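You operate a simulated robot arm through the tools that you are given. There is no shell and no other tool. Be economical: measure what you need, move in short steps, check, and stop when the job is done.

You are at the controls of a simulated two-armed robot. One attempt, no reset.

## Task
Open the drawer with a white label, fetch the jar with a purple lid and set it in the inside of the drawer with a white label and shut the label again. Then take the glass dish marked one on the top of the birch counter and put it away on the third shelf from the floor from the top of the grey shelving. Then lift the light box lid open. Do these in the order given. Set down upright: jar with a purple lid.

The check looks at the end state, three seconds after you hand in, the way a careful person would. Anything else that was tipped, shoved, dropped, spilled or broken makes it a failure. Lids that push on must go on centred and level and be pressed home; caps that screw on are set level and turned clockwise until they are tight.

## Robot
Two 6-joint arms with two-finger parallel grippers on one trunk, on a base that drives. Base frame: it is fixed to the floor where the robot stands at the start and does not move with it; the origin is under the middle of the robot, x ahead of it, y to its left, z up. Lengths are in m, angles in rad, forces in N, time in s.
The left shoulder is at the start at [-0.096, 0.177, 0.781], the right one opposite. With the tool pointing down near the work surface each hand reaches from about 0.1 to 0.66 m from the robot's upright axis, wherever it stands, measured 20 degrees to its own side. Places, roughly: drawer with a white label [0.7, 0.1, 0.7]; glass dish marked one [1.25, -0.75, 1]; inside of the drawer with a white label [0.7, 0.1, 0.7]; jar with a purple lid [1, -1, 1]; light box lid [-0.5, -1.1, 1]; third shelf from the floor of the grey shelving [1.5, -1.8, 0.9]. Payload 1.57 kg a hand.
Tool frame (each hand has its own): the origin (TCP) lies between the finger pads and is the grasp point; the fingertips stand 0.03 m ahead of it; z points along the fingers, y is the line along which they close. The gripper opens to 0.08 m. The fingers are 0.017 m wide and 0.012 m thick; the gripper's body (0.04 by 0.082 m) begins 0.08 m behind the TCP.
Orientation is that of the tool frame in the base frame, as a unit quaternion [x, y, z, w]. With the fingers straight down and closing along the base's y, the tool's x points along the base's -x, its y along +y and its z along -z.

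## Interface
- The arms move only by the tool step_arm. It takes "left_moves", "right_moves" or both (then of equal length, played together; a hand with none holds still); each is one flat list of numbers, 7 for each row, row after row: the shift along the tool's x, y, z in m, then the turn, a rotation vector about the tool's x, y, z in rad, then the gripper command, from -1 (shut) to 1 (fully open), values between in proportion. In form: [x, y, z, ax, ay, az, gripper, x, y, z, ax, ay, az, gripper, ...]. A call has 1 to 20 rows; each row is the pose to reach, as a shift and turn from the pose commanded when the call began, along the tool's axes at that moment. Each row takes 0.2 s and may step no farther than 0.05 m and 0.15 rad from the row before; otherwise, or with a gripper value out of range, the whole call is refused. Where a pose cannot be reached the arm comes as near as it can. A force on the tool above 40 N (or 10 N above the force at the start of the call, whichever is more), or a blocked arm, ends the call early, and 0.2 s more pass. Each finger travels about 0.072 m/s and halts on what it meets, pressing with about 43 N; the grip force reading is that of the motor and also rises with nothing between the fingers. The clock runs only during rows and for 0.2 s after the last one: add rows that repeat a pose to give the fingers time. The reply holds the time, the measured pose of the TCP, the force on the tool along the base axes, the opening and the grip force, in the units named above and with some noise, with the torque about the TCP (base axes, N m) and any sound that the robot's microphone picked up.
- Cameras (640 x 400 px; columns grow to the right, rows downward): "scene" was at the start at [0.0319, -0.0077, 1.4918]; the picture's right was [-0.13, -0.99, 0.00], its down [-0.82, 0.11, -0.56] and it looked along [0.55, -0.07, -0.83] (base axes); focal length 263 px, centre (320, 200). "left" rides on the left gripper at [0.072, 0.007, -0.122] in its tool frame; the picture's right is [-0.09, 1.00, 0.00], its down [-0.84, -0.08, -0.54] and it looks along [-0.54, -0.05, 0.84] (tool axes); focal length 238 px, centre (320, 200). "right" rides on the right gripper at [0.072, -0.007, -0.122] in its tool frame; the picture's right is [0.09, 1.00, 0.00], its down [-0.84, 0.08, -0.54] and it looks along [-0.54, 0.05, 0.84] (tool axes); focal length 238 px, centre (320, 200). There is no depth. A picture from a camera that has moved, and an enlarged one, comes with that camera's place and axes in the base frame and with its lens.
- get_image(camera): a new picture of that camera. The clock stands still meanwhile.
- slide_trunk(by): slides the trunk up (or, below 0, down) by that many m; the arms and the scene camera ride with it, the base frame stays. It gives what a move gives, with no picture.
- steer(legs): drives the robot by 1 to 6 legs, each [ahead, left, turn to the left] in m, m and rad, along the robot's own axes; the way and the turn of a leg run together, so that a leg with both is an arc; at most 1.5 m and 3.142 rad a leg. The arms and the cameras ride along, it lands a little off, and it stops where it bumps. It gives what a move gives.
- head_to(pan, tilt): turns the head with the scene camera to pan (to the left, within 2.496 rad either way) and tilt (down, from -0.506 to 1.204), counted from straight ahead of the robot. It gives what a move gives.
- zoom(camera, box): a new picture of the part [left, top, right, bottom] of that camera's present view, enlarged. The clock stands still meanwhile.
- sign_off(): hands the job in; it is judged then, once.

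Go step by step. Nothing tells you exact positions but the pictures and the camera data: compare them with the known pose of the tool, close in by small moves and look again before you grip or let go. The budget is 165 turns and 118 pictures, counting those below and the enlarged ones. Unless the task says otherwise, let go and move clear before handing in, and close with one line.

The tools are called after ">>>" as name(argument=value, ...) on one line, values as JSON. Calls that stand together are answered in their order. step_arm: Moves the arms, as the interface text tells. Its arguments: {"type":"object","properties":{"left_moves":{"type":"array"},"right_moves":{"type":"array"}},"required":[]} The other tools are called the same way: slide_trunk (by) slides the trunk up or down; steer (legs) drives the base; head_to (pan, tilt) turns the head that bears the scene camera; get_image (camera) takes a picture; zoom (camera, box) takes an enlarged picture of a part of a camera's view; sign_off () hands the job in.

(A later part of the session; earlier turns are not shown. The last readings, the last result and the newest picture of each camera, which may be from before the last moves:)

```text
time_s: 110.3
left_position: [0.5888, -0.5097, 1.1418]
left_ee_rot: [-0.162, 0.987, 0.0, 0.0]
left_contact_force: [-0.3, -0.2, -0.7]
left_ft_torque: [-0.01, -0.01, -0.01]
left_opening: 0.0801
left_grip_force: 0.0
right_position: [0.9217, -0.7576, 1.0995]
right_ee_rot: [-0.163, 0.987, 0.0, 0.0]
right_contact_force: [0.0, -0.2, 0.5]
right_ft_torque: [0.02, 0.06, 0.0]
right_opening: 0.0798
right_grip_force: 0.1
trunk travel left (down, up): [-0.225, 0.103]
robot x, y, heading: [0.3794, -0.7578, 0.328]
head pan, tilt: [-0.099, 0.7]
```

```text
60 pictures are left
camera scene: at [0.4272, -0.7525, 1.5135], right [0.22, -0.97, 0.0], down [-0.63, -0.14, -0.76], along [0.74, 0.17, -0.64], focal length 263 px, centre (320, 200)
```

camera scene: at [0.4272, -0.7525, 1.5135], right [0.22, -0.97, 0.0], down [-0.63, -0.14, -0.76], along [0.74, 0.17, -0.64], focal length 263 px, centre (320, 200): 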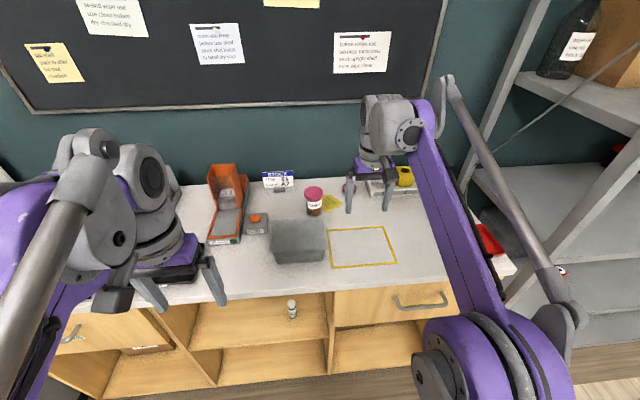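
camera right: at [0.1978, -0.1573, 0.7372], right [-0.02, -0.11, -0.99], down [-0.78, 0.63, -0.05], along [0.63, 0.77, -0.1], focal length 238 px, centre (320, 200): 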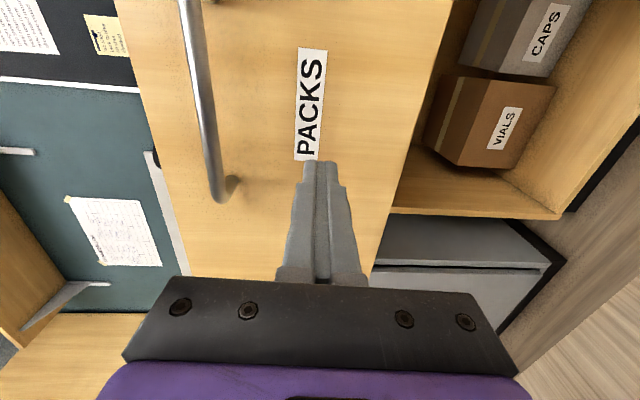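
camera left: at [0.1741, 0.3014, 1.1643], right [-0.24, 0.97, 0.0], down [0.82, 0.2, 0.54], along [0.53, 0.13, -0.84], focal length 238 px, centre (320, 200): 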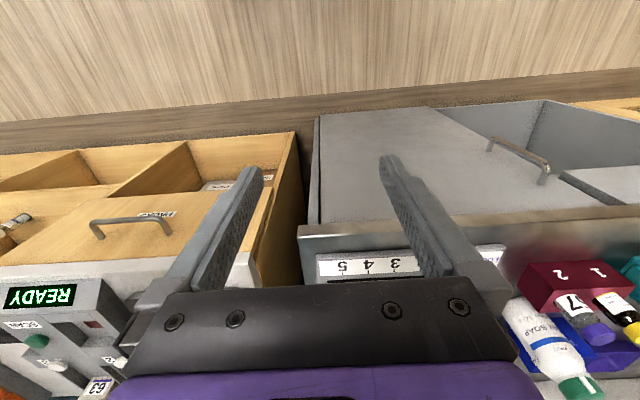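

The dish is at roughly (1.25, -0.68), near the back. I'll close in on the counter 0.13 m more and look with the wrist camera.

>>> steer(legs=[[0.13, 0, 0]])

>>> get_image(camera="right")

>>> head_to(pan=-0.8, tilt=0.6)

>>> get_image(camera="scene")

```text
time_s: 111.5
left_position: [0.7105, -0.467, 1.142]
left_ee_rot: [-0.162, 0.987, 0.001, 0.0]
left_contact_force: [0.3, -0.2, 0.2]
left_ft_torque: [0.01, -0.03, 0.03]
left_opening: 0.08
left_grip_force: 0.0
right_position: [1.0433, -0.7168, 1.1]
right_ee_rot: [-0.162, 0.987, 0.0, 0.0]
right_contact_force: [0.4, 0.3, -0.4]
right_ft_torque: [-0.02, 0.01, -0.02]
right_opening: 0.08
right_grip_force: 0.0
trunk travel left (down, up): [-0.225, 0.103]
robot x, y, heading: [0.5028, -0.7178, 0.328]
head pan, tilt: [-0.099, 0.7]
```

```text
59 pictures are left
camera right: at [0.9791, -0.7478, 1.2225], right [-0.41, 0.91, 0.0], down [0.77, 0.34, 0.54], along [0.49, 0.22, -0.84], focal length 238 px, centre (320, 200)
```

right: 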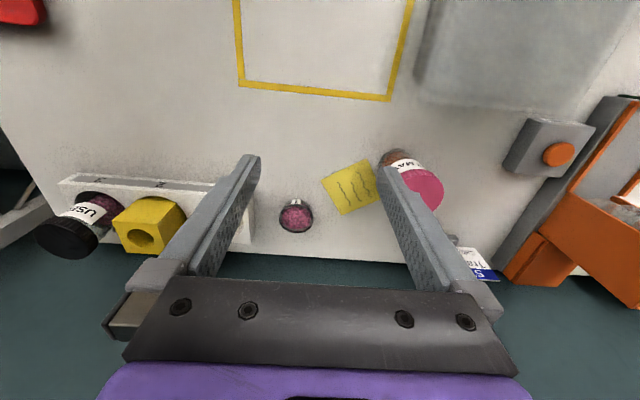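

```text
time_s: 112.6
left_position: [0.7104, -0.4683, 1.143]
left_ee_rot: [-0.162, 0.987, 0.0, 0.0]
left_contact_force: [0.2, -0.2, 0.3]
left_ft_torque: [0.01, -0.02, -0.02]
left_opening: 0.0798
left_grip_force: 0.0
right_position: [1.0442, -0.7176, 1.1002]
right_ee_rot: [-0.162, 0.987, 0.001, 0.0]
right_contact_force: [0.2, 0.7, 0.0]
right_ft_torque: [0.05, 0.01, 0.0]
right_opening: 0.0801
right_grip_force: 0.0
trunk travel left (down, up): [-0.225, 0.103]
robot x, y, heading: [0.5012, -0.7188, 0.327]
head pan, tilt: [-0.799, 0.6]
```

```text
58 pictures are left
camera scene: at [0.5454, -0.7705, 1.5222], right [-0.46, -0.89, 0.0], down [-0.5, 0.26, -0.82], along [0.73, -0.38, -0.57], focal length 263 px, centre (320, 200)
```

scene: 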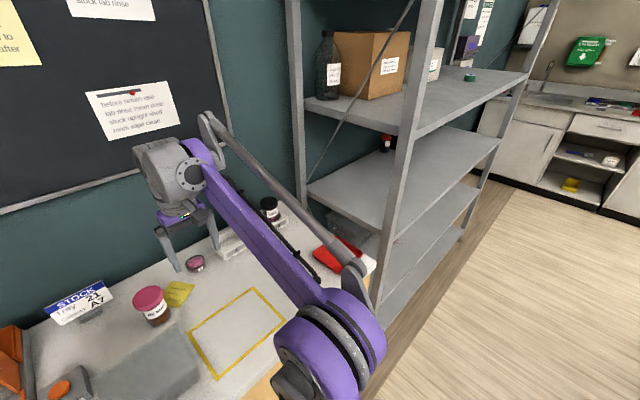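

Dish is at about (1.22, -0.686) with ~6 cm diameter; the shelf is in line with the counter on the right. I'll bring the right hand in with a 40° forward tilt and hover along the approach line.

>>> step_arm(right_moves=[-0.02, -0.005, 0.02, 0, -0.14, 0, 1, -0.04, -0.01, 0.04, 0, -0.28, 0, 1, -0.06, -0.015, 0.06, 0, -0.42, 0, 1, -0.08, -0.02, 0.08, 0, -0.56, 0, 1, -0.1, -0.027, 0.1, 0, -0.7, 0, 1, -0.113, -0.027, 0.12, 0, -0.7, 0, 1, -0.113, -0.027, 0.12, 0, -0.7, 0, 1])

>>> get_image(camera="right")

>>> zoom(camera="scene", box=[80, 160, 304, 300])

```text
time_s: 114.2
left_position: [0.7102, -0.468, 1.1419]
left_ee_rot: [-0.161, 0.987, 0.0, 0.0]
left_contact_force: [0.1, -0.1, 0.8]
left_ft_torque: [0.02, 0.01, 0.0]
left_opening: 0.0799
left_grip_force: 0.1
right_position: [1.1582, -0.7064, 0.9801]
right_ee_rot: [-0.153, 0.927, 0.056, 0.339]
right_contact_force: [-1.2, -0.3, 0.1]
right_ft_torque: [-0.03, 0.0, 0.0]
right_opening: 0.0799
right_grip_force: 0.0
trunk travel left (down, up): [-0.225, 0.103]
robot x, y, heading: [0.5021, -0.7219, 0.328]
head pan, tilt: [-0.799, 0.6]
```

```text
57 pictures are left
camera right: at [1.0351, -0.7567, 1.027], right [-0.39, 0.92, -0.06], down [0.25, 0.17, 0.95], along [0.89, 0.35, -0.29], focal length 238 px, centre (320, 200)
```

right: 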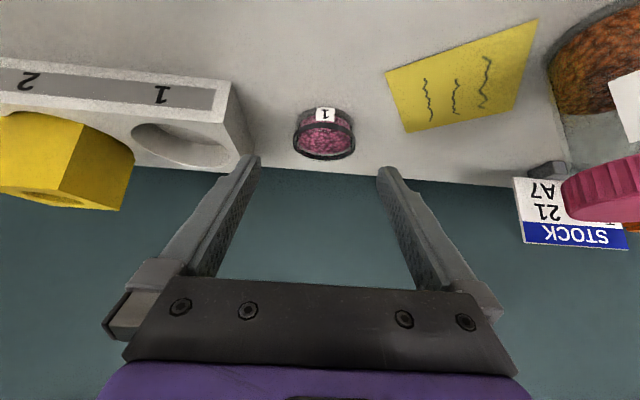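

```text
2.86 times, centred on (192, 230) of scene
camera zoom: at [0.5447, -0.7708, 1.5222], right [-0.46, -0.89, 0.0], down [-0.5, 0.26, -0.83], along [0.73, -0.38, -0.56], focal length 750 px, centre (686, 114)
```

zoom: 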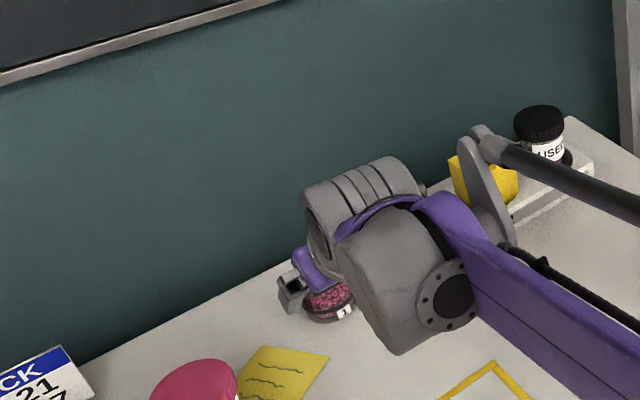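

Everything lines up laterally. Advance along the tool axis 0.06 m and look.

>>> step_arm(right_moves=[0, 0, 0.02, 0, 0, 0, 1, 0, 0, 0.04, 0, 0, 0, 1, 0, 0, 0.06, 0, 0, 0, 1, 0, 0, 0.06, 0, 0, 0, 1])

>>> get_image(camera="right")

```text
time_s: 115.2
left_position: [0.7095, -0.4684, 1.1426]
left_ee_rot: [-0.162, 0.987, 0.0, 0.0]
left_contact_force: [-0.3, -0.1, 0.1]
left_ft_torque: [-0.02, 0.0, 0.05]
left_opening: 0.0802
left_grip_force: 0.1
right_position: [1.1957, -0.6925, 0.9343]
right_ee_rot: [-0.153, 0.927, 0.056, 0.337]
right_contact_force: [0.0, -1.0, 1.1]
right_ft_torque: [0.01, 0.01, -0.01]
right_opening: 0.08
right_grip_force: 0.0
trunk travel left (down, up): [-0.225, 0.103]
robot x, y, heading: [0.5055, -0.7188, 0.325]
head pan, tilt: [-0.799, 0.6]
```

```text
55 pictures are left
camera right: at [1.0729, -0.7434, 0.9818], right [-0.39, 0.92, -0.06], down [0.25, 0.17, 0.95], along [0.89, 0.35, -0.3], focal length 238 px, centre (320, 200)
```

right: 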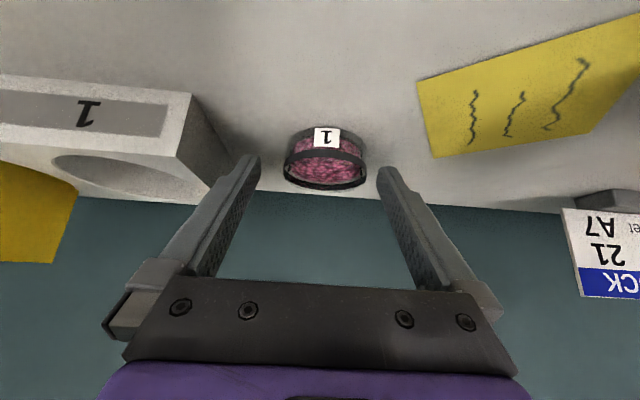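

Rim looks about at z≈0.915 and just within the fingertips. Lower straight down in tiny steps, watching the force.

>>> step_arm(right_moves=[0.0038, 0.003, -0.0032, 0, 0, 0, 1, 0.0064, 0.003, -0.0001, 0, 0, 0, 1, 0.0089, 0.003, 0.0029, 0, 0, 0, 1, 0.0089, 0.003, 0.0029, 0, 0, 0, 1])

>>> get_image(camera="right")

```text
time_s: 116.2
left_position: [0.7093, -0.4684, 1.1423]
left_ee_rot: [-0.162, 0.987, 0.0, 0.001]
left_contact_force: [-0.2, -0.5, 0.0]
left_ft_torque: [0.03, 0.01, -0.04]
left_opening: 0.0798
left_grip_force: 0.1
right_position: [1.1899, -0.6927, 0.9279]
right_ee_rot: [-0.153, 0.926, 0.056, 0.34]
right_contact_force: [5.0, 0.4, 19.4]
right_ft_torque: [0.2, -0.33, 0.32]
right_opening: 0.0802
right_grip_force: 0.0
trunk travel left (down, up): [-0.225, 0.103]
robot x, y, heading: [0.5025, -0.7192, 0.322]
head pan, tilt: [-0.799, 0.6]
```

```text
54 pictures are left
camera right: at [1.0667, -0.7426, 0.9751], right [-0.39, 0.92, -0.06], down [0.25, 0.17, 0.95], along [0.89, 0.35, -0.29], focal length 238 px, centre (320, 200)
```

right: 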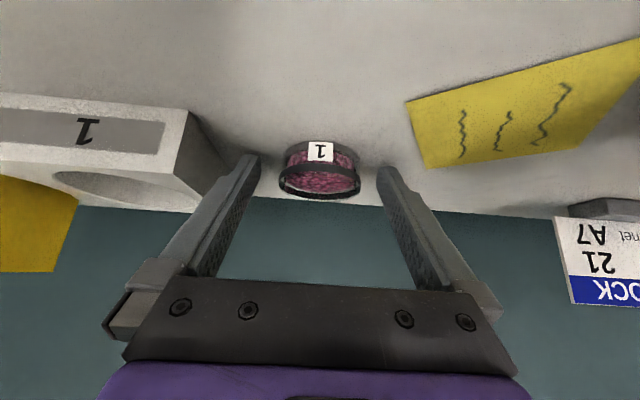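

The fingertips touch the counter (z≈0.90). Lift 2 mm, back 5 mm, then close gently.

>>> step_arm(right_moves=[0.0033, 0, -0.0054, 0, 0, 0, 1, 0.0033, 0, -0.0054, 0, 0, 0, 0.6, 0.0033, 0, -0.0054, 0, 0, 0, 0.3, 0.0033, 0, -0.0054, 0, 0, 0, 0, 0.0033, 0, -0.0054, 0, 0, 0, -0.3, 0.0033, 0, -0.0054, 0, 0, 0, -0.6, 0.0033, 0, -0.0054, 0, 0, 0, -0.6])

>>> get_image(camera="right")

```text
time_s: 117.8
left_position: [0.7112, -0.4674, 1.142]
left_ee_rot: [-0.162, 0.987, 0.0, 0.0]
left_contact_force: [0.3, 0.2, 0.3]
left_ft_torque: [0.01, 0.02, 0.03]
left_opening: 0.08
left_grip_force: 0.0
right_position: [1.1843, -0.6927, 0.9285]
right_ee_rot: [-0.153, 0.927, 0.057, 0.339]
right_contact_force: [0.4, 1.4, 1.1]
right_ft_torque: [-0.02, 0.03, 0.03]
right_opening: 0.0523
right_grip_force: 43.2
trunk travel left (down, up): [-0.225, 0.103]
robot x, y, heading: [0.5012, -0.7185, 0.326]
head pan, tilt: [-0.799, 0.6]
```

```text
53 pictures are left
camera right: at [1.0616, -0.7442, 0.9759], right [-0.39, 0.92, -0.06], down [0.25, 0.17, 0.95], along [0.89, 0.35, -0.3], focal length 238 px, centre (320, 200)
```

right: 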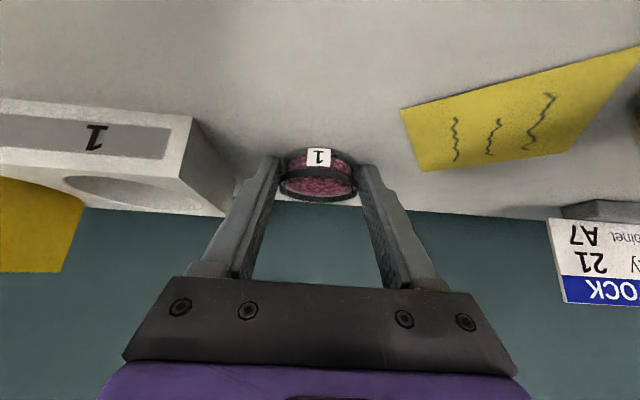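

Gripped (0.052 m). Lift straight up and check that the dish comes along level.

>>> step_arm(right_moves=[-0.0064, 0, -0.0077, 0, 0, 0, -0.6, -0.0193, 0, -0.023, 0, 0, 0, -0.6, -0.0386, 0, -0.0459, 0, 0, 0, -0.6, -0.0579, 0, -0.0689, 0, 0, 0, -0.6, -0.0773, 0, -0.0918, 0, 0, 0, -0.6])

>>> get_image(camera="right")

```text
time_s: 119.0
left_position: [0.7095, -0.4681, 1.1413]
left_ee_rot: [-0.163, 0.987, 0.0, 0.0]
left_contact_force: [-0.2, 0.5, -0.1]
left_ft_torque: [0.04, 0.0, -0.05]
left_opening: 0.08
left_grip_force: 0.1
right_position: [1.1851, -0.6947, 1.0495]
right_ee_rot: [-0.153, 0.927, 0.056, 0.337]
right_contact_force: [-0.6, -0.1, -0.8]
right_ft_torque: [0.01, -0.01, -0.01]
right_opening: 0.0523
right_grip_force: 42.9
trunk travel left (down, up): [-0.225, 0.103]
robot x, y, heading: [0.5058, -0.7193, 0.329]
head pan, tilt: [-0.799, 0.6]
```

```text
52 pictures are left
camera right: at [1.0615, -0.7451, 1.0959], right [-0.39, 0.92, -0.06], down [0.25, 0.17, 0.95], along [0.89, 0.35, -0.3], focal length 238 px, centre (320, 200)
```

right: 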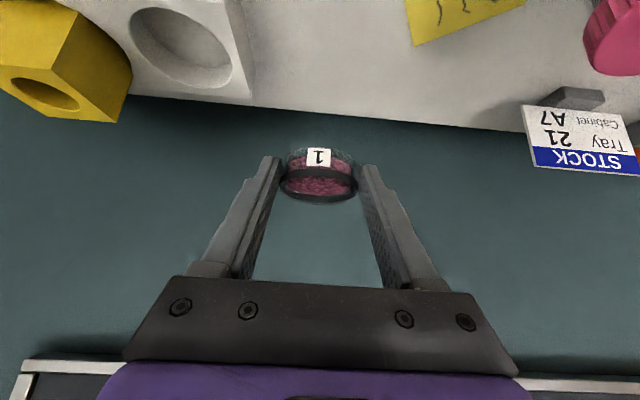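

The dish is held level. Retract the hand, back away, and drive right to face the grey shelving.

>>> step_arm(right_moves=[0.0306, 0, -0.0258, 0, 0, 0, -0.6, 0.0612, 0, -0.0516, 0, 0, 0, -0.6, 0.0918, 0, -0.0774, 0, 0, 0, -0.6, 0.1224, 0, -0.103, 0, 0, 0, -0.6, 0.153, 0, -0.1288, 0, 0, 0, -0.6, 0.1836, 0, -0.1546, 0, 0, 0, -0.6])

>>> steer(legs=[[-0.38, 0, 0], [0, -0.9, 0]])

>>> head_to(pan=-0.1, tilt=0.6)

>>> get_image(camera="scene")

>>> get_image(camera="right")

```text
time_s: 120.4
left_position: [0.7088, -0.468, 1.1421]
left_ee_rot: [-0.162, 0.987, 0.0, 0.0]
left_contact_force: [-1.0, 0.7, -0.1]
left_ft_torque: [0.0, 0.02, -0.03]
left_opening: 0.0798
left_grip_force: 0.0
right_position: [0.9584, -0.7703, 1.0495]
right_ee_rot: [-0.152, 0.927, 0.056, 0.339]
right_contact_force: [-1.3, 0.1, -1.1]
right_ft_torque: [0.01, -0.01, 0.0]
right_opening: 0.0522
right_grip_force: 43.0
trunk travel left (down, up): [-0.225, 0.103]
robot x, y, heading: [0.5051, -0.7188, 0.324]
head pan, tilt: [-0.799, 0.6]
```

```text
time_s: 130.6
left_position: [0.639, -1.4361, 1.1431]
left_ee_rot: [-0.168, 0.986, 0.0, -0.001]
left_contact_force: [-0.6, 0.1, 0.0]
left_ft_torque: [0.01, -0.01, 0.01]
left_opening: 0.0796
left_grip_force: 0.1
right_position: [0.8905, -1.7334, 1.0481]
right_ee_rot: [-0.157, 0.926, 0.057, 0.338]
right_contact_force: [0.3, 0.1, -0.6]
right_ft_torque: [0.02, -0.02, 0.0]
right_opening: 0.0523
right_grip_force: 43.2
trunk travel left (down, up): [-0.225, 0.103]
robot x, y, heading: [0.4333, -1.688, 0.338]
head pan, tilt: [-0.799, 0.6]
```

```text
time_s: 131.7
left_position: [0.6387, -1.4348, 1.1418]
left_ee_rot: [-0.168, 0.986, 0.0, -0.001]
left_contact_force: [0.2, 0.0, -0.1]
left_ft_torque: [-0.01, 0.02, 0.0]
left_opening: 0.08
left_grip_force: 0.2
right_position: [0.8919, -1.7336, 1.0482]
right_ee_rot: [-0.157, 0.926, 0.057, 0.338]
right_contact_force: [0.2, -0.6, -0.8]
right_ft_torque: [-0.01, -0.01, -0.01]
right_opening: 0.0525
right_grip_force: 43.1
trunk travel left (down, up): [-0.225, 0.103]
robot x, y, heading: [0.4346, -1.6883, 0.338]
head pan, tilt: [-0.099, 0.6]
```

```text
51 pictures are left
camera scene: at [0.4839, -1.6784, 1.5222], right [0.23, -0.97, 0.0], down [-0.55, -0.13, -0.83], along [0.8, 0.19, -0.56], focal length 263 px, centre (320, 200)
```

scene: 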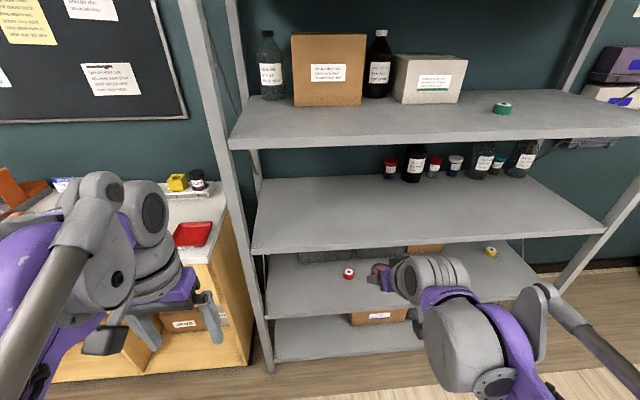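

```text
50 pictures are left
camera right: at [0.7688, -1.7858, 1.0958], right [-0.4, 0.92, -0.06], down [0.25, 0.17, 0.95], along [0.88, 0.36, -0.3], focal length 238 px, centre (320, 200)
```

right: 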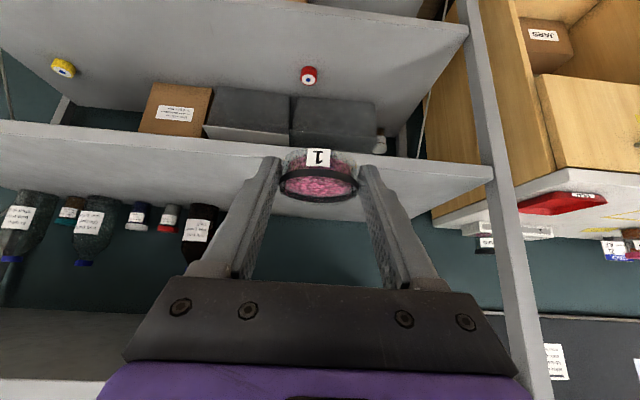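

Third shelf from the floor is the one with the bottles at the back; its front half is empty. I'll zoom to measure its edge.

>>> zoom(camera="scene", box=[220, 100, 460, 250])

>>> zoom(camera="right", box=[360, 60, 560, 185])

```text
2.67 times, centred on (340, 175) of scene
camera zoom: at [0.4839, -1.6784, 1.5222], right [0.23, -0.97, 0.0], down [-0.55, -0.13, -0.83], along [0.8, 0.19, -0.56], focal length 700 px, centre (267, 267)
```

zoom: 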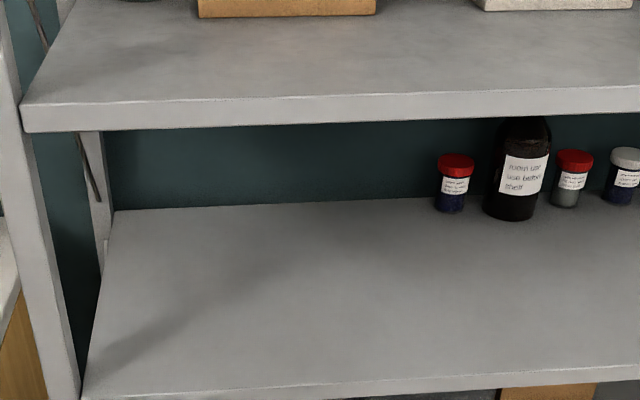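

```text
3.20 times, centred on (460, 122) of right
camera zoom: at [0.7688, -1.7858, 1.0958], right [-0.4, 0.92, -0.06], down [0.25, 0.17, 0.95], along [0.88, 0.36, -0.3], focal length 763 px, centre (-128, 448)
```

zoom: 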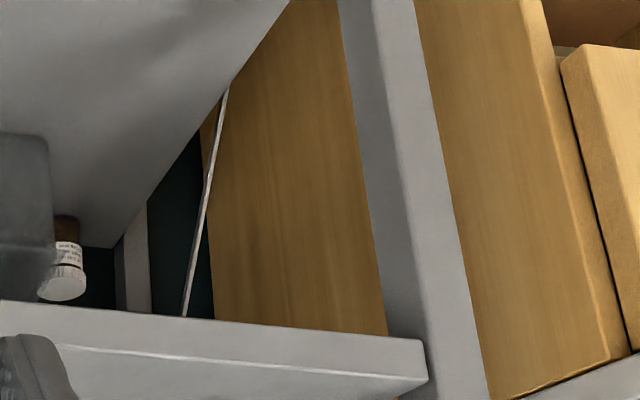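

Third shelf top is about z 0.895, front edge at n≈0.54. Drive 0.2 forward, then extend in and lower most of the way.

>>> steer(legs=[[0.2, 0, 0]])

>>> step_arm(right_moves=[-0.0325, 0, 0.0274, 0, 0, 0, -0.6, -0.065, 0, 0.0547, 0, 0, 0, -0.6, -0.0975, 0, 0.0821, 0, 0, 0, -0.6, -0.13, 0, 0.1095, 0, 0, 0, -0.6, -0.1107, 0, 0.1325, 0, 0, 0, -0.6, -0.0914, 0, 0.1555, 0, 0, 0, -0.6, -0.0914, 0, 0.1555, 0, 0, 0, -0.6])

>>> get_image(camera="right")

>>> get_image(camera="scene")

```text
time_s: 133.3
left_position: [0.8271, -1.368, 1.1421]
left_ee_rot: [-0.168, 0.986, 0.0, -0.001]
left_contact_force: [0.6, -0.2, 0.0]
left_ft_torque: [0.03, -0.01, 0.0]
left_opening: 0.0799
left_grip_force: 0.0
right_position: [1.0794, -1.6686, 1.0473]
right_ee_rot: [-0.157, 0.926, 0.058, 0.337]
right_contact_force: [0.2, -0.4, -0.8]
right_ft_torque: [-0.02, 0.01, -0.03]
right_opening: 0.0525
right_grip_force: 42.6
trunk travel left (down, up): [-0.225, 0.103]
robot x, y, heading: [0.6218, -1.6233, 0.339]
head pan, tilt: [-0.099, 0.6]
```

```text
time_s: 134.9
left_position: [0.8265, -1.3694, 1.141]
left_ee_rot: [-0.168, 0.986, -0.001, 0.0]
left_contact_force: [-0.3, 0.1, -0.2]
left_ft_torque: [0.04, -0.01, 0.01]
left_opening: 0.0801
left_grip_force: 0.1
right_position: [1.2413, -1.6104, 0.9866]
right_ee_rot: [-0.158, 0.926, 0.057, 0.337]
right_contact_force: [0.2, 0.1, -0.3]
right_ft_torque: [0.0, 0.0, 0.02]
right_opening: 0.0523
right_grip_force: 43.3
trunk travel left (down, up): [-0.225, 0.103]
robot x, y, heading: [0.621, -1.6212, 0.332]
head pan, tilt: [-0.099, 0.6]
```

```text
47 pictures are left
camera right: at [1.1183, -1.6634, 1.0348], right [-0.4, 0.92, -0.06], down [0.25, 0.17, 0.95], along [0.88, 0.36, -0.3], focal length 238 px, centre (320, 200)
```

right: 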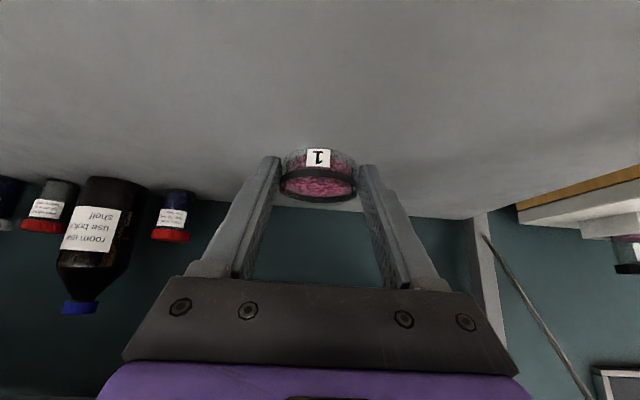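

```text
46 pictures are left
camera scene: at [0.6712, -1.6127, 1.5222], right [0.24, -0.97, 0.0], down [-0.55, -0.13, -0.83], along [0.8, 0.19, -0.56], focal length 263 px, centre (320, 200)
```

scene: 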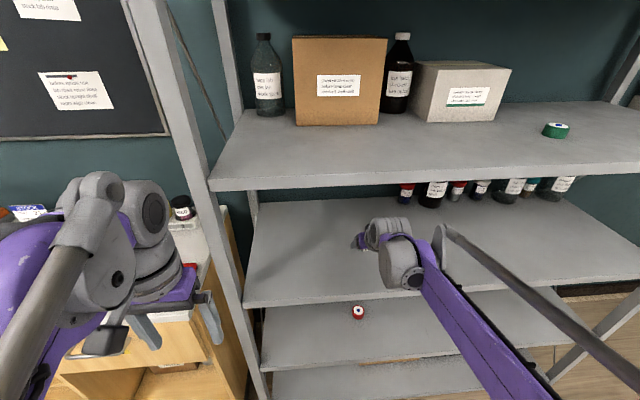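

The dish is over the clear shelf. Lower slowly until contact.

>>> step_arm(right_moves=[0.0129, 0, 0.0153, 0, 0, 0, -0.6, 0.0258, 0, 0.0306, 0, 0, 0, -0.6, 0.0328, 0, 0.039, 0, 0, 0, -0.6, 0.0354, 0, 0.0421, 0, 0, 0, -0.6, 0.0373, 0, 0.0444, 0, 0, 0, -0.6, 0.0386, 0, 0.0459, 0, 0, 0, -0.6, 0.0399, 0, 0.0474, 0, 0, 0, -0.6])

>>> get_image(camera="right")

```text
time_s: 136.5
left_position: [0.8261, -1.3683, 1.143]
left_ee_rot: [-0.168, 0.986, 0.0, 0.001]
left_contact_force: [-0.2, 0.2, 0.2]
left_ft_torque: [0.01, 0.01, -0.01]
left_opening: 0.0801
left_grip_force: 0.0
right_position: [1.2394, -1.6119, 0.9276]
right_ee_rot: [-0.158, 0.925, 0.058, 0.34]
right_contact_force: [3.9, 0.3, 20.4]
right_ft_torque: [0.13, -0.33, 0.21]
right_opening: 0.0524
right_grip_force: 42.9
trunk travel left (down, up): [-0.225, 0.103]
robot x, y, heading: [0.6217, -1.6202, 0.334]
head pan, tilt: [-0.099, 0.6]
```

```text
45 pictures are left
camera right: at [1.1166, -1.6635, 0.9751], right [-0.4, 0.92, -0.06], down [0.24, 0.17, 0.95], along [0.88, 0.36, -0.29], focal length 238 px, centre (320, 200)
```

right: 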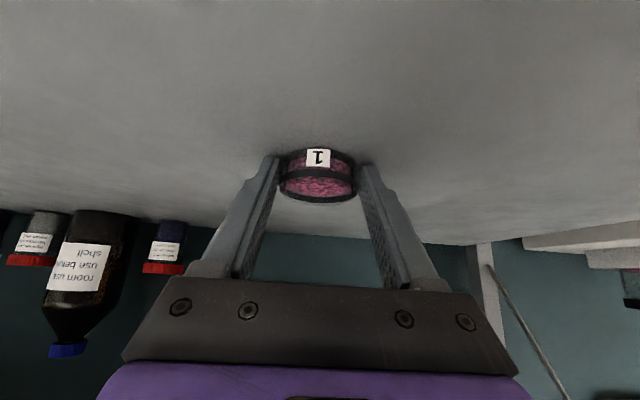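

Contact with the shelf. Ease off 1 mm and release.

>>> step_arm(right_moves=[-0.0006, 0, -0.0008, 0, 0, 0, -0.6, -0.0006, 0, -0.0008, 0, 0, 0, 0, -0.0006, 0, -0.0008, 0, 0, 0, 0.5, -0.0006, 0, -0.0008, 0, 0, 0, 1, -0.0006, 0, -0.0008, 0, 0, 0, 1])

>>> step_arm(right_moves=[0, 0, -0.03, 0, 0, 0, 1, 0, 0, -0.07, 0, 0, 0, 1, 0, 0, -0.11, 0, 0, 0, 1, 0.01, 0, -0.15, 0, 0, 0, 1, 0.03, 0, -0.19, 0, 0, 0, 1, 0.05, 0, -0.22, 0, 0, 0, 1])

>>> get_image(camera="right")

>>> get_image(camera="scene")

```text
time_s: 137.7
left_position: [0.8252, -1.3669, 1.1421]
left_ee_rot: [-0.168, 0.986, -0.001, 0.001]
left_contact_force: [0.2, -0.3, 1.2]
left_ft_torque: [0.02, -0.02, 0.02]
left_opening: 0.08
left_grip_force: 0.0
right_position: [1.2375, -1.6089, 0.9274]
right_ee_rot: [-0.16, 0.926, 0.059, 0.338]
right_contact_force: [2.0, 7.7, 5.8]
right_ft_torque: [-0.65, 0.41, -0.37]
right_opening: 0.0671
right_grip_force: 0.1
trunk travel left (down, up): [-0.225, 0.103]
robot x, y, heading: [0.6209, -1.6204, 0.338]
head pan, tilt: [-0.099, 0.6]
```

```text
time_s: 139.1
left_position: [0.8265, -1.3675, 1.1419]
left_ee_rot: [-0.168, 0.986, 0.0, 0.0]
left_contact_force: [-0.3, -1.4, 0.0]
left_ft_torque: [0.0, -0.01, -0.05]
left_opening: 0.0801
left_grip_force: 0.0
right_position: [1.0675, -1.6691, 1.0663]
right_ee_rot: [-0.159, 0.926, 0.059, 0.338]
right_contact_force: [-0.3, 0.2, -0.6]
right_ft_torque: [0.02, 0.01, 0.0]
right_opening: 0.0799
right_grip_force: 0.1
trunk travel left (down, up): [-0.225, 0.103]
robot x, y, heading: [0.6239, -1.6187, 0.336]
head pan, tilt: [-0.099, 0.6]
```

```text
44 pictures are left
camera right: at [0.9455, -1.7218, 1.1139], right [-0.4, 0.92, -0.06], down [0.25, 0.17, 0.95], along [0.88, 0.36, -0.29], focal length 238 px, centre (320, 200)
```

right: 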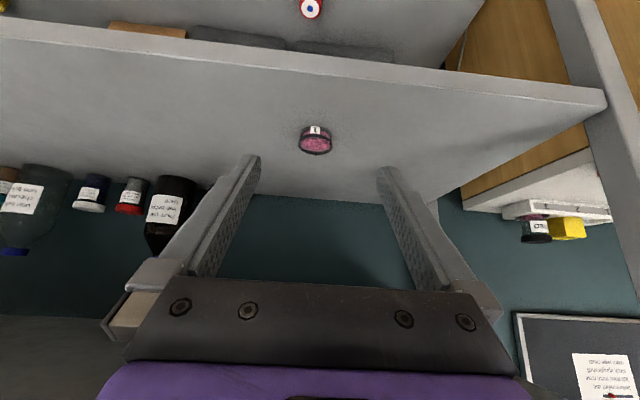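

```text
43 pictures are left
camera scene: at [0.6705, -1.6128, 1.5222], right [0.24, -0.97, 0.0], down [-0.55, -0.13, -0.83], along [0.8, 0.19, -0.56], focal length 263 px, centre (320, 200)
```

scene: 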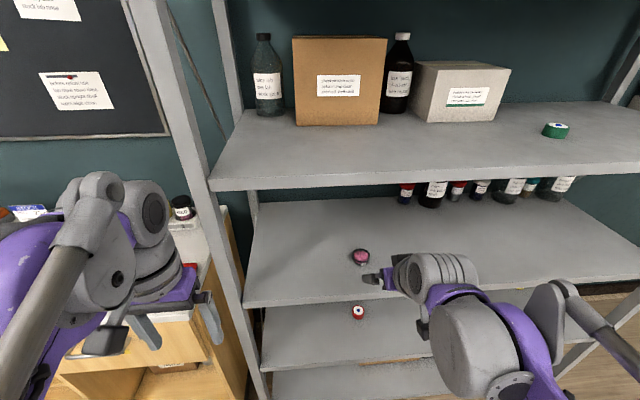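

The dish stands upright on the third shelf. Next: straighten and tuck the right hand, back off, and turn around to face the table with the light box.

>>> step_arm(right_moves=[0.003, 0, -0.02, 0, 0.14, 0, 1, 0.006, 0, -0.04, 0, 0.28, 0, 1, 0.009, 0, -0.06, 0, 0.42, 0, 1, 0.012, 0, -0.08, 0, 0.56, 0, 1, 0.016, 0, -0.105, 0, 0.7, 0, 1, 0.016, 0, -0.105, 0, 0.7, 0, 1])

>>> steer(legs=[[-0.2, 0, 0], [0, 0, 3.09]])

>>> head_to(pan=-0.5, tilt=0.6)

>>> get_image(camera="scene")

```text
time_s: 140.5
left_position: [0.8261, -1.3682, 1.1416]
left_ee_rot: [-0.167, 0.986, 0.0, 0.001]
left_contact_force: [0.4, -0.1, -1.1]
left_ft_torque: [-0.02, -0.01, 0.0]
left_opening: 0.0799
left_grip_force: 0.1
right_position: [0.9932, -1.6973, 1.1337]
right_ee_rot: [-0.169, 0.986, 0.0, -0.001]
right_contact_force: [0.2, 0.0, 0.2]
right_ft_torque: [-0.02, 0.0, -0.02]
right_opening: 0.0802
right_grip_force: 0.1
trunk travel left (down, up): [-0.225, 0.103]
robot x, y, heading: [0.6191, -1.6236, 0.338]
head pan, tilt: [-0.099, 0.6]
```

```text
time_s: 149.5
left_position: [0.2372, -1.9465, 1.1409]
left_ee_rot: [0.983, 0.181, 0.0, 0.0]
left_contact_force: [-1.3, -0.6, 1.6]
left_ft_torque: [0.01, 0.02, 0.0]
left_opening: 0.0797
left_grip_force: 0.1
right_position: [0.0588, -1.621, 1.1331]
right_ee_rot: [0.983, 0.183, -0.001, 0.0]
right_contact_force: [0.1, -0.5, -0.3]
right_ft_torque: [0.0, 0.03, -0.02]
right_opening: 0.0802
right_grip_force: 0.1
trunk travel left (down, up): [-0.225, 0.103]
robot x, y, heading: [0.4363, -1.6856, -2.769]
head pan, tilt: [-0.099, 0.6]
```

```text
time_s: 150.4
left_position: [0.2376, -1.9466, 1.1413]
left_ee_rot: [0.983, 0.181, 0.001, 0.001]
left_contact_force: [0.0, -0.5, -0.5]
left_ft_torque: [0.01, 0.0, 0.02]
left_opening: 0.08
left_grip_force: 0.1
right_position: [0.0606, -1.6211, 1.1328]
right_ee_rot: [0.983, 0.181, 0.0, 0.0]
right_contact_force: [-0.2, 0.2, 0.2]
right_ft_torque: [0.0, -0.01, -0.03]
right_opening: 0.0802
right_grip_force: 0.1
trunk travel left (down, up): [-0.225, 0.103]
robot x, y, heading: [0.439, -1.6916, -2.774]
head pan, tilt: [-0.499, 0.6]
```

```text
42 pictures are left
camera scene: at [0.3853, -1.66, 1.5222], right [0.13, 0.99, 0.0], down [0.56, -0.07, -0.83], along [-0.82, 0.11, -0.56], focal length 263 px, centre (320, 200)
```

scene: 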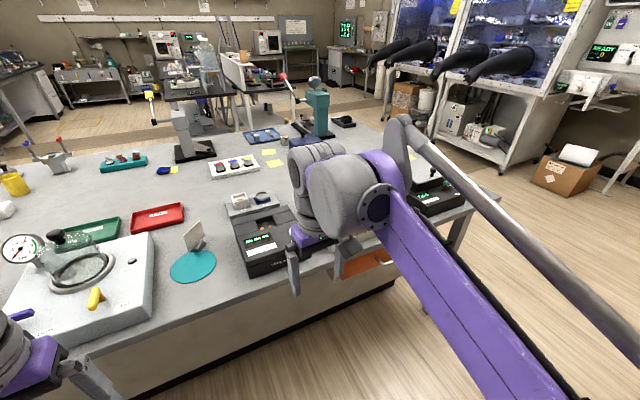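

The light box lies to the robot's right. Drive right 0.74 m, align to the table, and look.

>>> steer(legs=[[0, -0.74, 0], [0, 0, -0.08]])

>>> head_to(pan=-0.05, tilt=0.75)

>>> get_image(camera="scene")

>>> get_image(camera="right")

```text
time_s: 157.9
left_position: [-0.0527, -1.2223, 1.1413]
left_ee_rot: [0.99, 0.139, 0.0, 0.0]
left_contact_force: [-0.5, -0.3, 0.0]
left_ft_torque: [-0.01, 0.02, -0.02]
left_opening: 0.0801
left_grip_force: 0.1
right_position: [-0.2026, -0.8833, 1.1332]
right_ee_rot: [0.99, 0.14, 0.0, 0.0]
right_contact_force: [-0.7, -0.2, -0.4]
right_ft_torque: [-0.02, 0.01, 0.0]
right_opening: 0.0799
right_grip_force: 0.2
trunk travel left (down, up): [-0.225, 0.103]
robot x, y, heading: [0.1654, -0.9822, -2.863]
head pan, tilt: [-0.499, 0.6]
```

```text
time_s: 158.8
left_position: [-0.0518, -1.2226, 1.1407]
left_ee_rot: [0.99, 0.139, -0.001, 0.001]
left_contact_force: [0.0, 0.7, 0.2]
left_ft_torque: [0.02, 0.0, 0.02]
left_opening: 0.08
left_grip_force: 0.0
right_position: [-0.201, -0.8833, 1.133]
right_ee_rot: [0.99, 0.139, 0.0, 0.0]
right_contact_force: [-0.2, 0.0, -0.6]
right_ft_torque: [0.02, 0.02, 0.0]
right_opening: 0.08
right_grip_force: 0.1
trunk travel left (down, up): [-0.225, 0.103]
robot x, y, heading: [0.1663, -0.9847, -2.86]
head pan, tilt: [-0.051, 0.75]
```

```text
41 pictures are left
camera scene: at [0.1248, -0.987, 1.5093], right [-0.23, 0.97, 0.0], down [0.66, 0.15, -0.73], along [-0.71, -0.17, -0.68], focal length 263 px, centre (320, 200)
```

scene: 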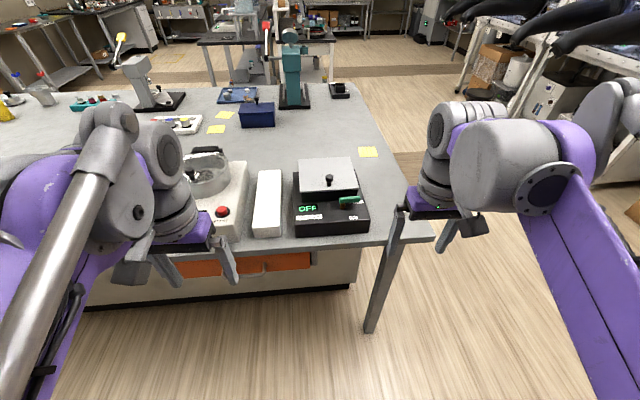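

```text
40 pictures are left
camera right: at [-0.1329, -0.8581, 1.2554], right [0.36, -0.93, 0.0], down [-0.78, -0.31, 0.54], along [-0.5, -0.2, -0.84], focal length 238 px, centre (320, 200)
```

right: 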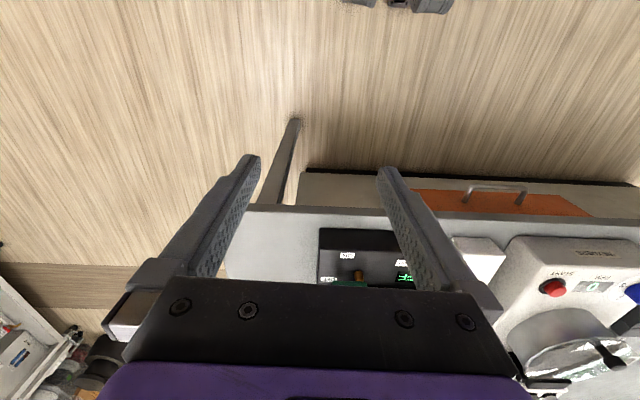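

>>> zoom(camera="scene", box=[265, 145, 393, 245])

```text
4.00 times, centred on (329, 195) of scene
camera zoom: at [0.1248, -0.987, 1.5093], right [-0.23, 0.97, 0.0], down [0.66, 0.15, -0.73], along [-0.71, -0.17, -0.68], focal length 1051 px, centre (284, 220)
```

zoom: 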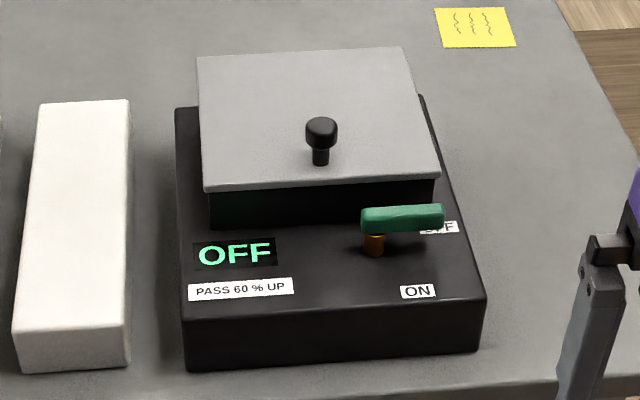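

This is the light box; the lid's knob is at its front centre and the hinge at the back. I'll shift left 0.12, raise the trunk, and drive 0.22 forward to get the right hand above the knob.

>>> slide_trunk(by=0.1)

>>> steer(legs=[[0, 0.13, 0], [0.22, 0, 0]])

>>> get_image(camera="right")

>>> get_image(camera="scene")

```text
time_s: 160.1
left_position: [-0.0523, -1.2211, 1.242]
left_ee_rot: [0.99, 0.14, 0.0, -0.001]
left_contact_force: [0.7, 0.5, 0.4]
left_ft_torque: [0.0, 0.0, 0.0]
left_opening: 0.0799
left_grip_force: 0.1
right_position: [-0.1992, -0.8834, 1.2326]
right_ee_rot: [0.99, 0.14, 0.0, 0.0]
right_contact_force: [-0.3, -0.1, -0.3]
right_ft_torque: [-0.03, 0.0, 0.01]
right_opening: 0.0801
right_grip_force: 0.1
trunk travel left (down, up): [-0.325, 0.003]
robot x, y, heading: [0.1651, -0.9798, -2.86]
head pan, tilt: [-0.051, 0.75]
```

```text
time_s: 163.2
left_position: [-0.2243, -1.407, 1.2411]
left_ee_rot: [0.99, 0.139, -0.001, 0.0]
left_contact_force: [-0.8, 0.0, 0.6]
left_ft_torque: [-0.01, 0.03, -0.01]
left_opening: 0.0801
left_grip_force: 0.0
right_position: [-0.3746, -1.068, 1.2325]
right_ee_rot: [0.99, 0.14, -0.001, -0.001]
right_contact_force: [0.0, 0.3, -0.1]
right_ft_torque: [0.0, 0.03, 0.01]
right_opening: 0.0801
right_grip_force: 0.0
trunk travel left (down, up): [-0.325, 0.003]
robot x, y, heading: [-0.0069, -1.1652, -2.859]
head pan, tilt: [-0.051, 0.75]
```

```text
38 pictures are left
camera right: at [-0.3055, -1.0431, 1.3551], right [0.37, -0.93, 0.0], down [-0.78, -0.31, 0.54], along [-0.5, -0.2, -0.84], focal length 238 px, centre (320, 200)
```

right: 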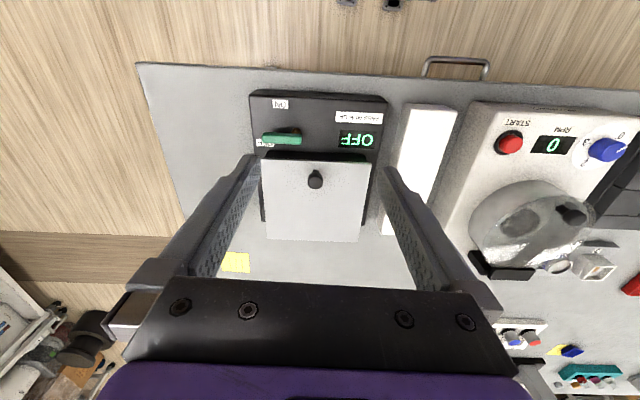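

```text
37 pictures are left
camera scene: at [-0.0441, -1.1709, 1.6144], right [-0.23, 0.97, 0.0], down [0.66, 0.16, -0.73], along [-0.71, -0.17, -0.68], focal length 263 px, centre (320, 200)
```

scene: 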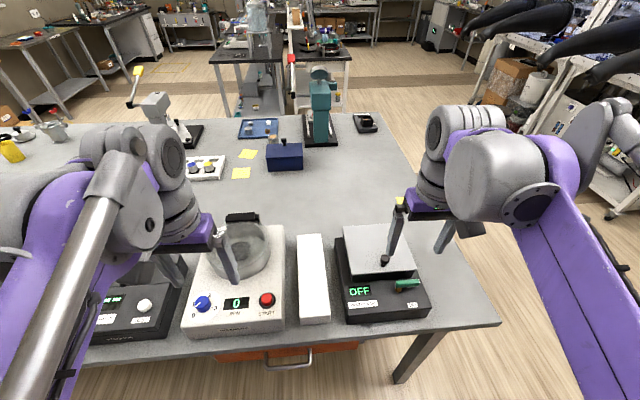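

Knob head at about (-0.467, -1.099, 1.03). Move above it and partially descend.

>>> step_arm(right_moves=[-0.035, 0.002, 0.02, 0, 0, 0, 1, -0.07, 0.004, 0.06, 0, 0, 0, 1, -0.0974, 0.004, 0.1, 0, 0, 0, 0.5, -0.0974, 0.004, 0.13, 0, 0, 0, 0.5, -0.0974, 0.004, 0.13, 0, 0, 0, 0.5])

>>> get_image(camera="right")

>>> zoom(camera="scene", box=[320, 210, 448, 310])

```text
refused: row 2 steps farther than a row can; nothing moved
```

```text
36 pictures are left
camera right: at [-0.3055, -1.0431, 1.3551], right [0.37, -0.93, 0.0], down [-0.78, -0.31, 0.54], along [-0.5, -0.2, -0.84], focal length 238 px, centre (320, 200)
```

right: 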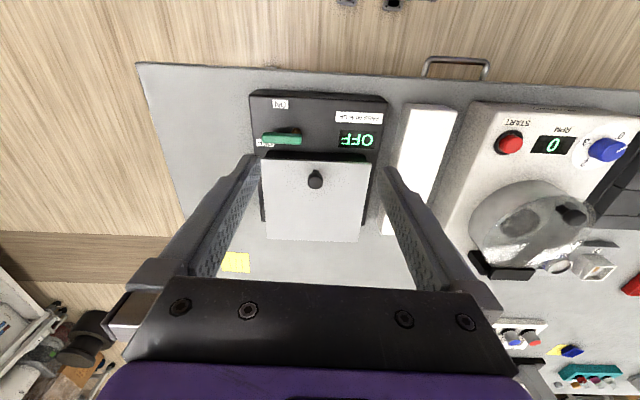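

```text
4.00 times, centred on (384, 260) of scene
camera zoom: at [-0.0441, -1.1709, 1.6144], right [-0.23, 0.97, 0.0], down [0.66, 0.16, -0.73], along [-0.71, -0.17, -0.68], focal length 1051 px, centre (64, -40)
```

zoom: 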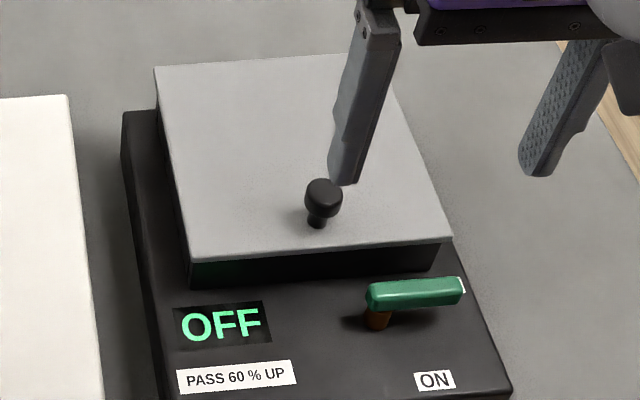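

Refused for step size; split it finer.

>>> step_arm(right_moves=[-0.035, 0.002, 0.015, 0, 0, 0, 1, -0.07, 0.004, 0.04, 0, 0, 0, 1, -0.0974, 0.004, 0.07, 0, 0, 0, 0.5, -0.0974, 0.004, 0.1, 0, 0, 0, 0.5, -0.0974, 0.004, 0.13, 0, 0, 0, 0.5, -0.0974, 0.004, 0.13, 0, 0, 0, 0.5])

>>> get_image(camera="right")

>>> zoom(camera="scene", box=[320, 210, 448, 310])

```text
time_s: 164.6
left_position: [-0.226, -1.4069, 1.2424]
left_ee_rot: [0.99, 0.141, -0.001, 0.0]
left_contact_force: [-0.3, 0.0, -0.4]
left_ft_torque: [0.02, -0.04, 0.0]
left_opening: 0.0801
left_grip_force: 0.0
right_position: [-0.466, -1.1003, 1.1028]
right_ee_rot: [0.99, 0.141, 0.0, -0.001]
right_contact_force: [-0.6, 0.8, 0.2]
right_ft_torque: [0.02, 0.01, -0.03]
right_opening: 0.06
right_grip_force: 0.0
trunk travel left (down, up): [-0.325, 0.003]
robot x, y, heading: [-0.0078, -1.1652, -2.863]
head pan, tilt: [-0.051, 0.75]
```

```text
34 pictures are left
camera right: at [-0.3975, -1.0755, 1.2261], right [0.37, -0.93, 0.0], down [-0.78, -0.31, 0.54], along [-0.5, -0.2, -0.84], focal length 238 px, centre (320, 200)
```

right: 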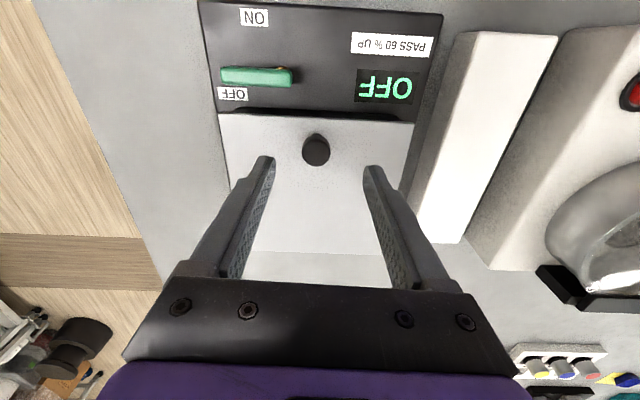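

```text
4.00 times, centred on (384, 260) of scene
camera zoom: at [-0.0449, -1.1712, 1.6146], right [-0.23, 0.97, 0.0], down [0.66, 0.16, -0.73], along [-0.71, -0.17, -0.68], focal length 1051 px, centre (64, -40)
```

zoom: 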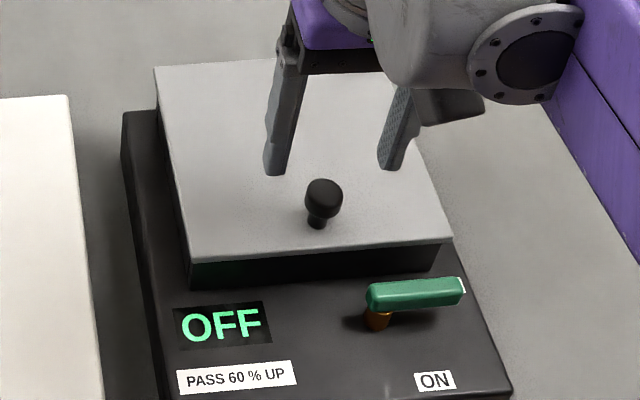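

Aligned over the knob. Descend to z≈1.045 and grip.

>>> step_arm(right_moves=[0, 0, 0.03, 0, 0, 0, 0.5, 0, 0, 0.05, 0, 0, 0, 0.5, 0, 0, 0.057, 0, 0, 0, 0.5, 0, 0, 0.057, 0, 0, 0, 0.2, 0, 0, 0.057, 0, 0, 0, -0.2, 0, 0, 0.057, 0, 0, 0, -0.6, 0, 0, 0.057, 0, 0, 0, -1, 0, 0, 0.057, 0, 0, 0, -1])

>>> get_image(camera="right")

>>> zoom(camera="scene", box=[320, 210, 448, 310])

```text
time_s: 166.4
left_position: [-0.2259, -1.4049, 1.2421]
left_ee_rot: [0.99, 0.14, 0.001, 0.001]
left_contact_force: [0.5, 0.9, -0.3]
left_ft_torque: [0.04, 0.01, 0.02]
left_opening: 0.0799
left_grip_force: 0.1
right_position: [-0.4679, -1.0969, 1.0455]
right_ee_rot: [0.99, 0.14, 0.0, 0.0]
right_contact_force: [-5.3, 11.6, 2.0]
right_ft_torque: [0.25, 0.17, -0.11]
right_opening: 0.0235
right_grip_force: 35.5
trunk travel left (down, up): [-0.325, 0.003]
robot x, y, heading: [-0.0094, -1.1639, -2.858]
head pan, tilt: [-0.051, 0.75]
```

```text
32 pictures are left
camera right: at [-0.3992, -1.073, 1.1685], right [0.36, -0.93, 0.0], down [-0.78, -0.31, 0.54], along [-0.5, -0.2, -0.84], focal length 238 px, centre (320, 200)
```

right: 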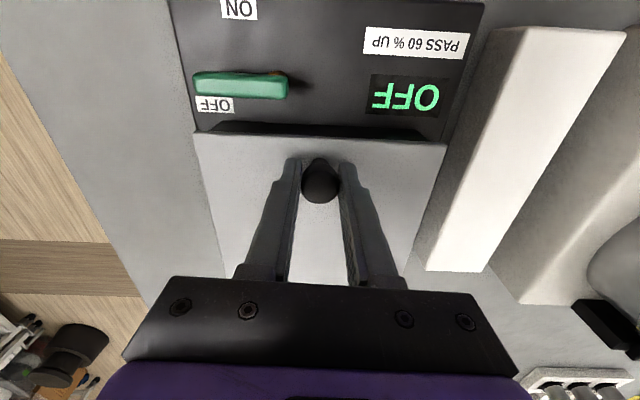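

```text
4.00 times, centred on (384, 260) of scene
camera zoom: at [-0.0456, -1.169, 1.6146], right [-0.23, 0.97, 0.0], down [0.66, 0.15, -0.73], along [-0.71, -0.17, -0.68], focal length 1051 px, centre (64, -40)
```

zoom: 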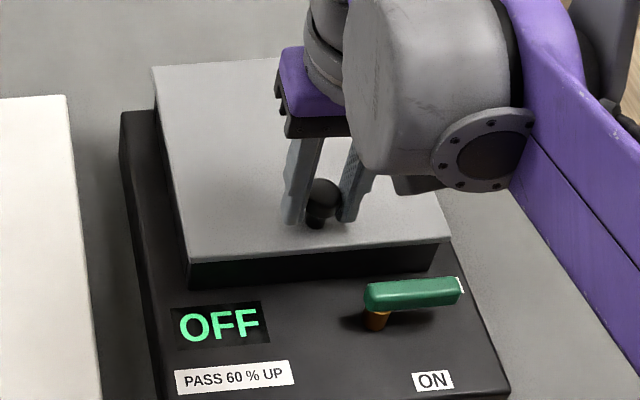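

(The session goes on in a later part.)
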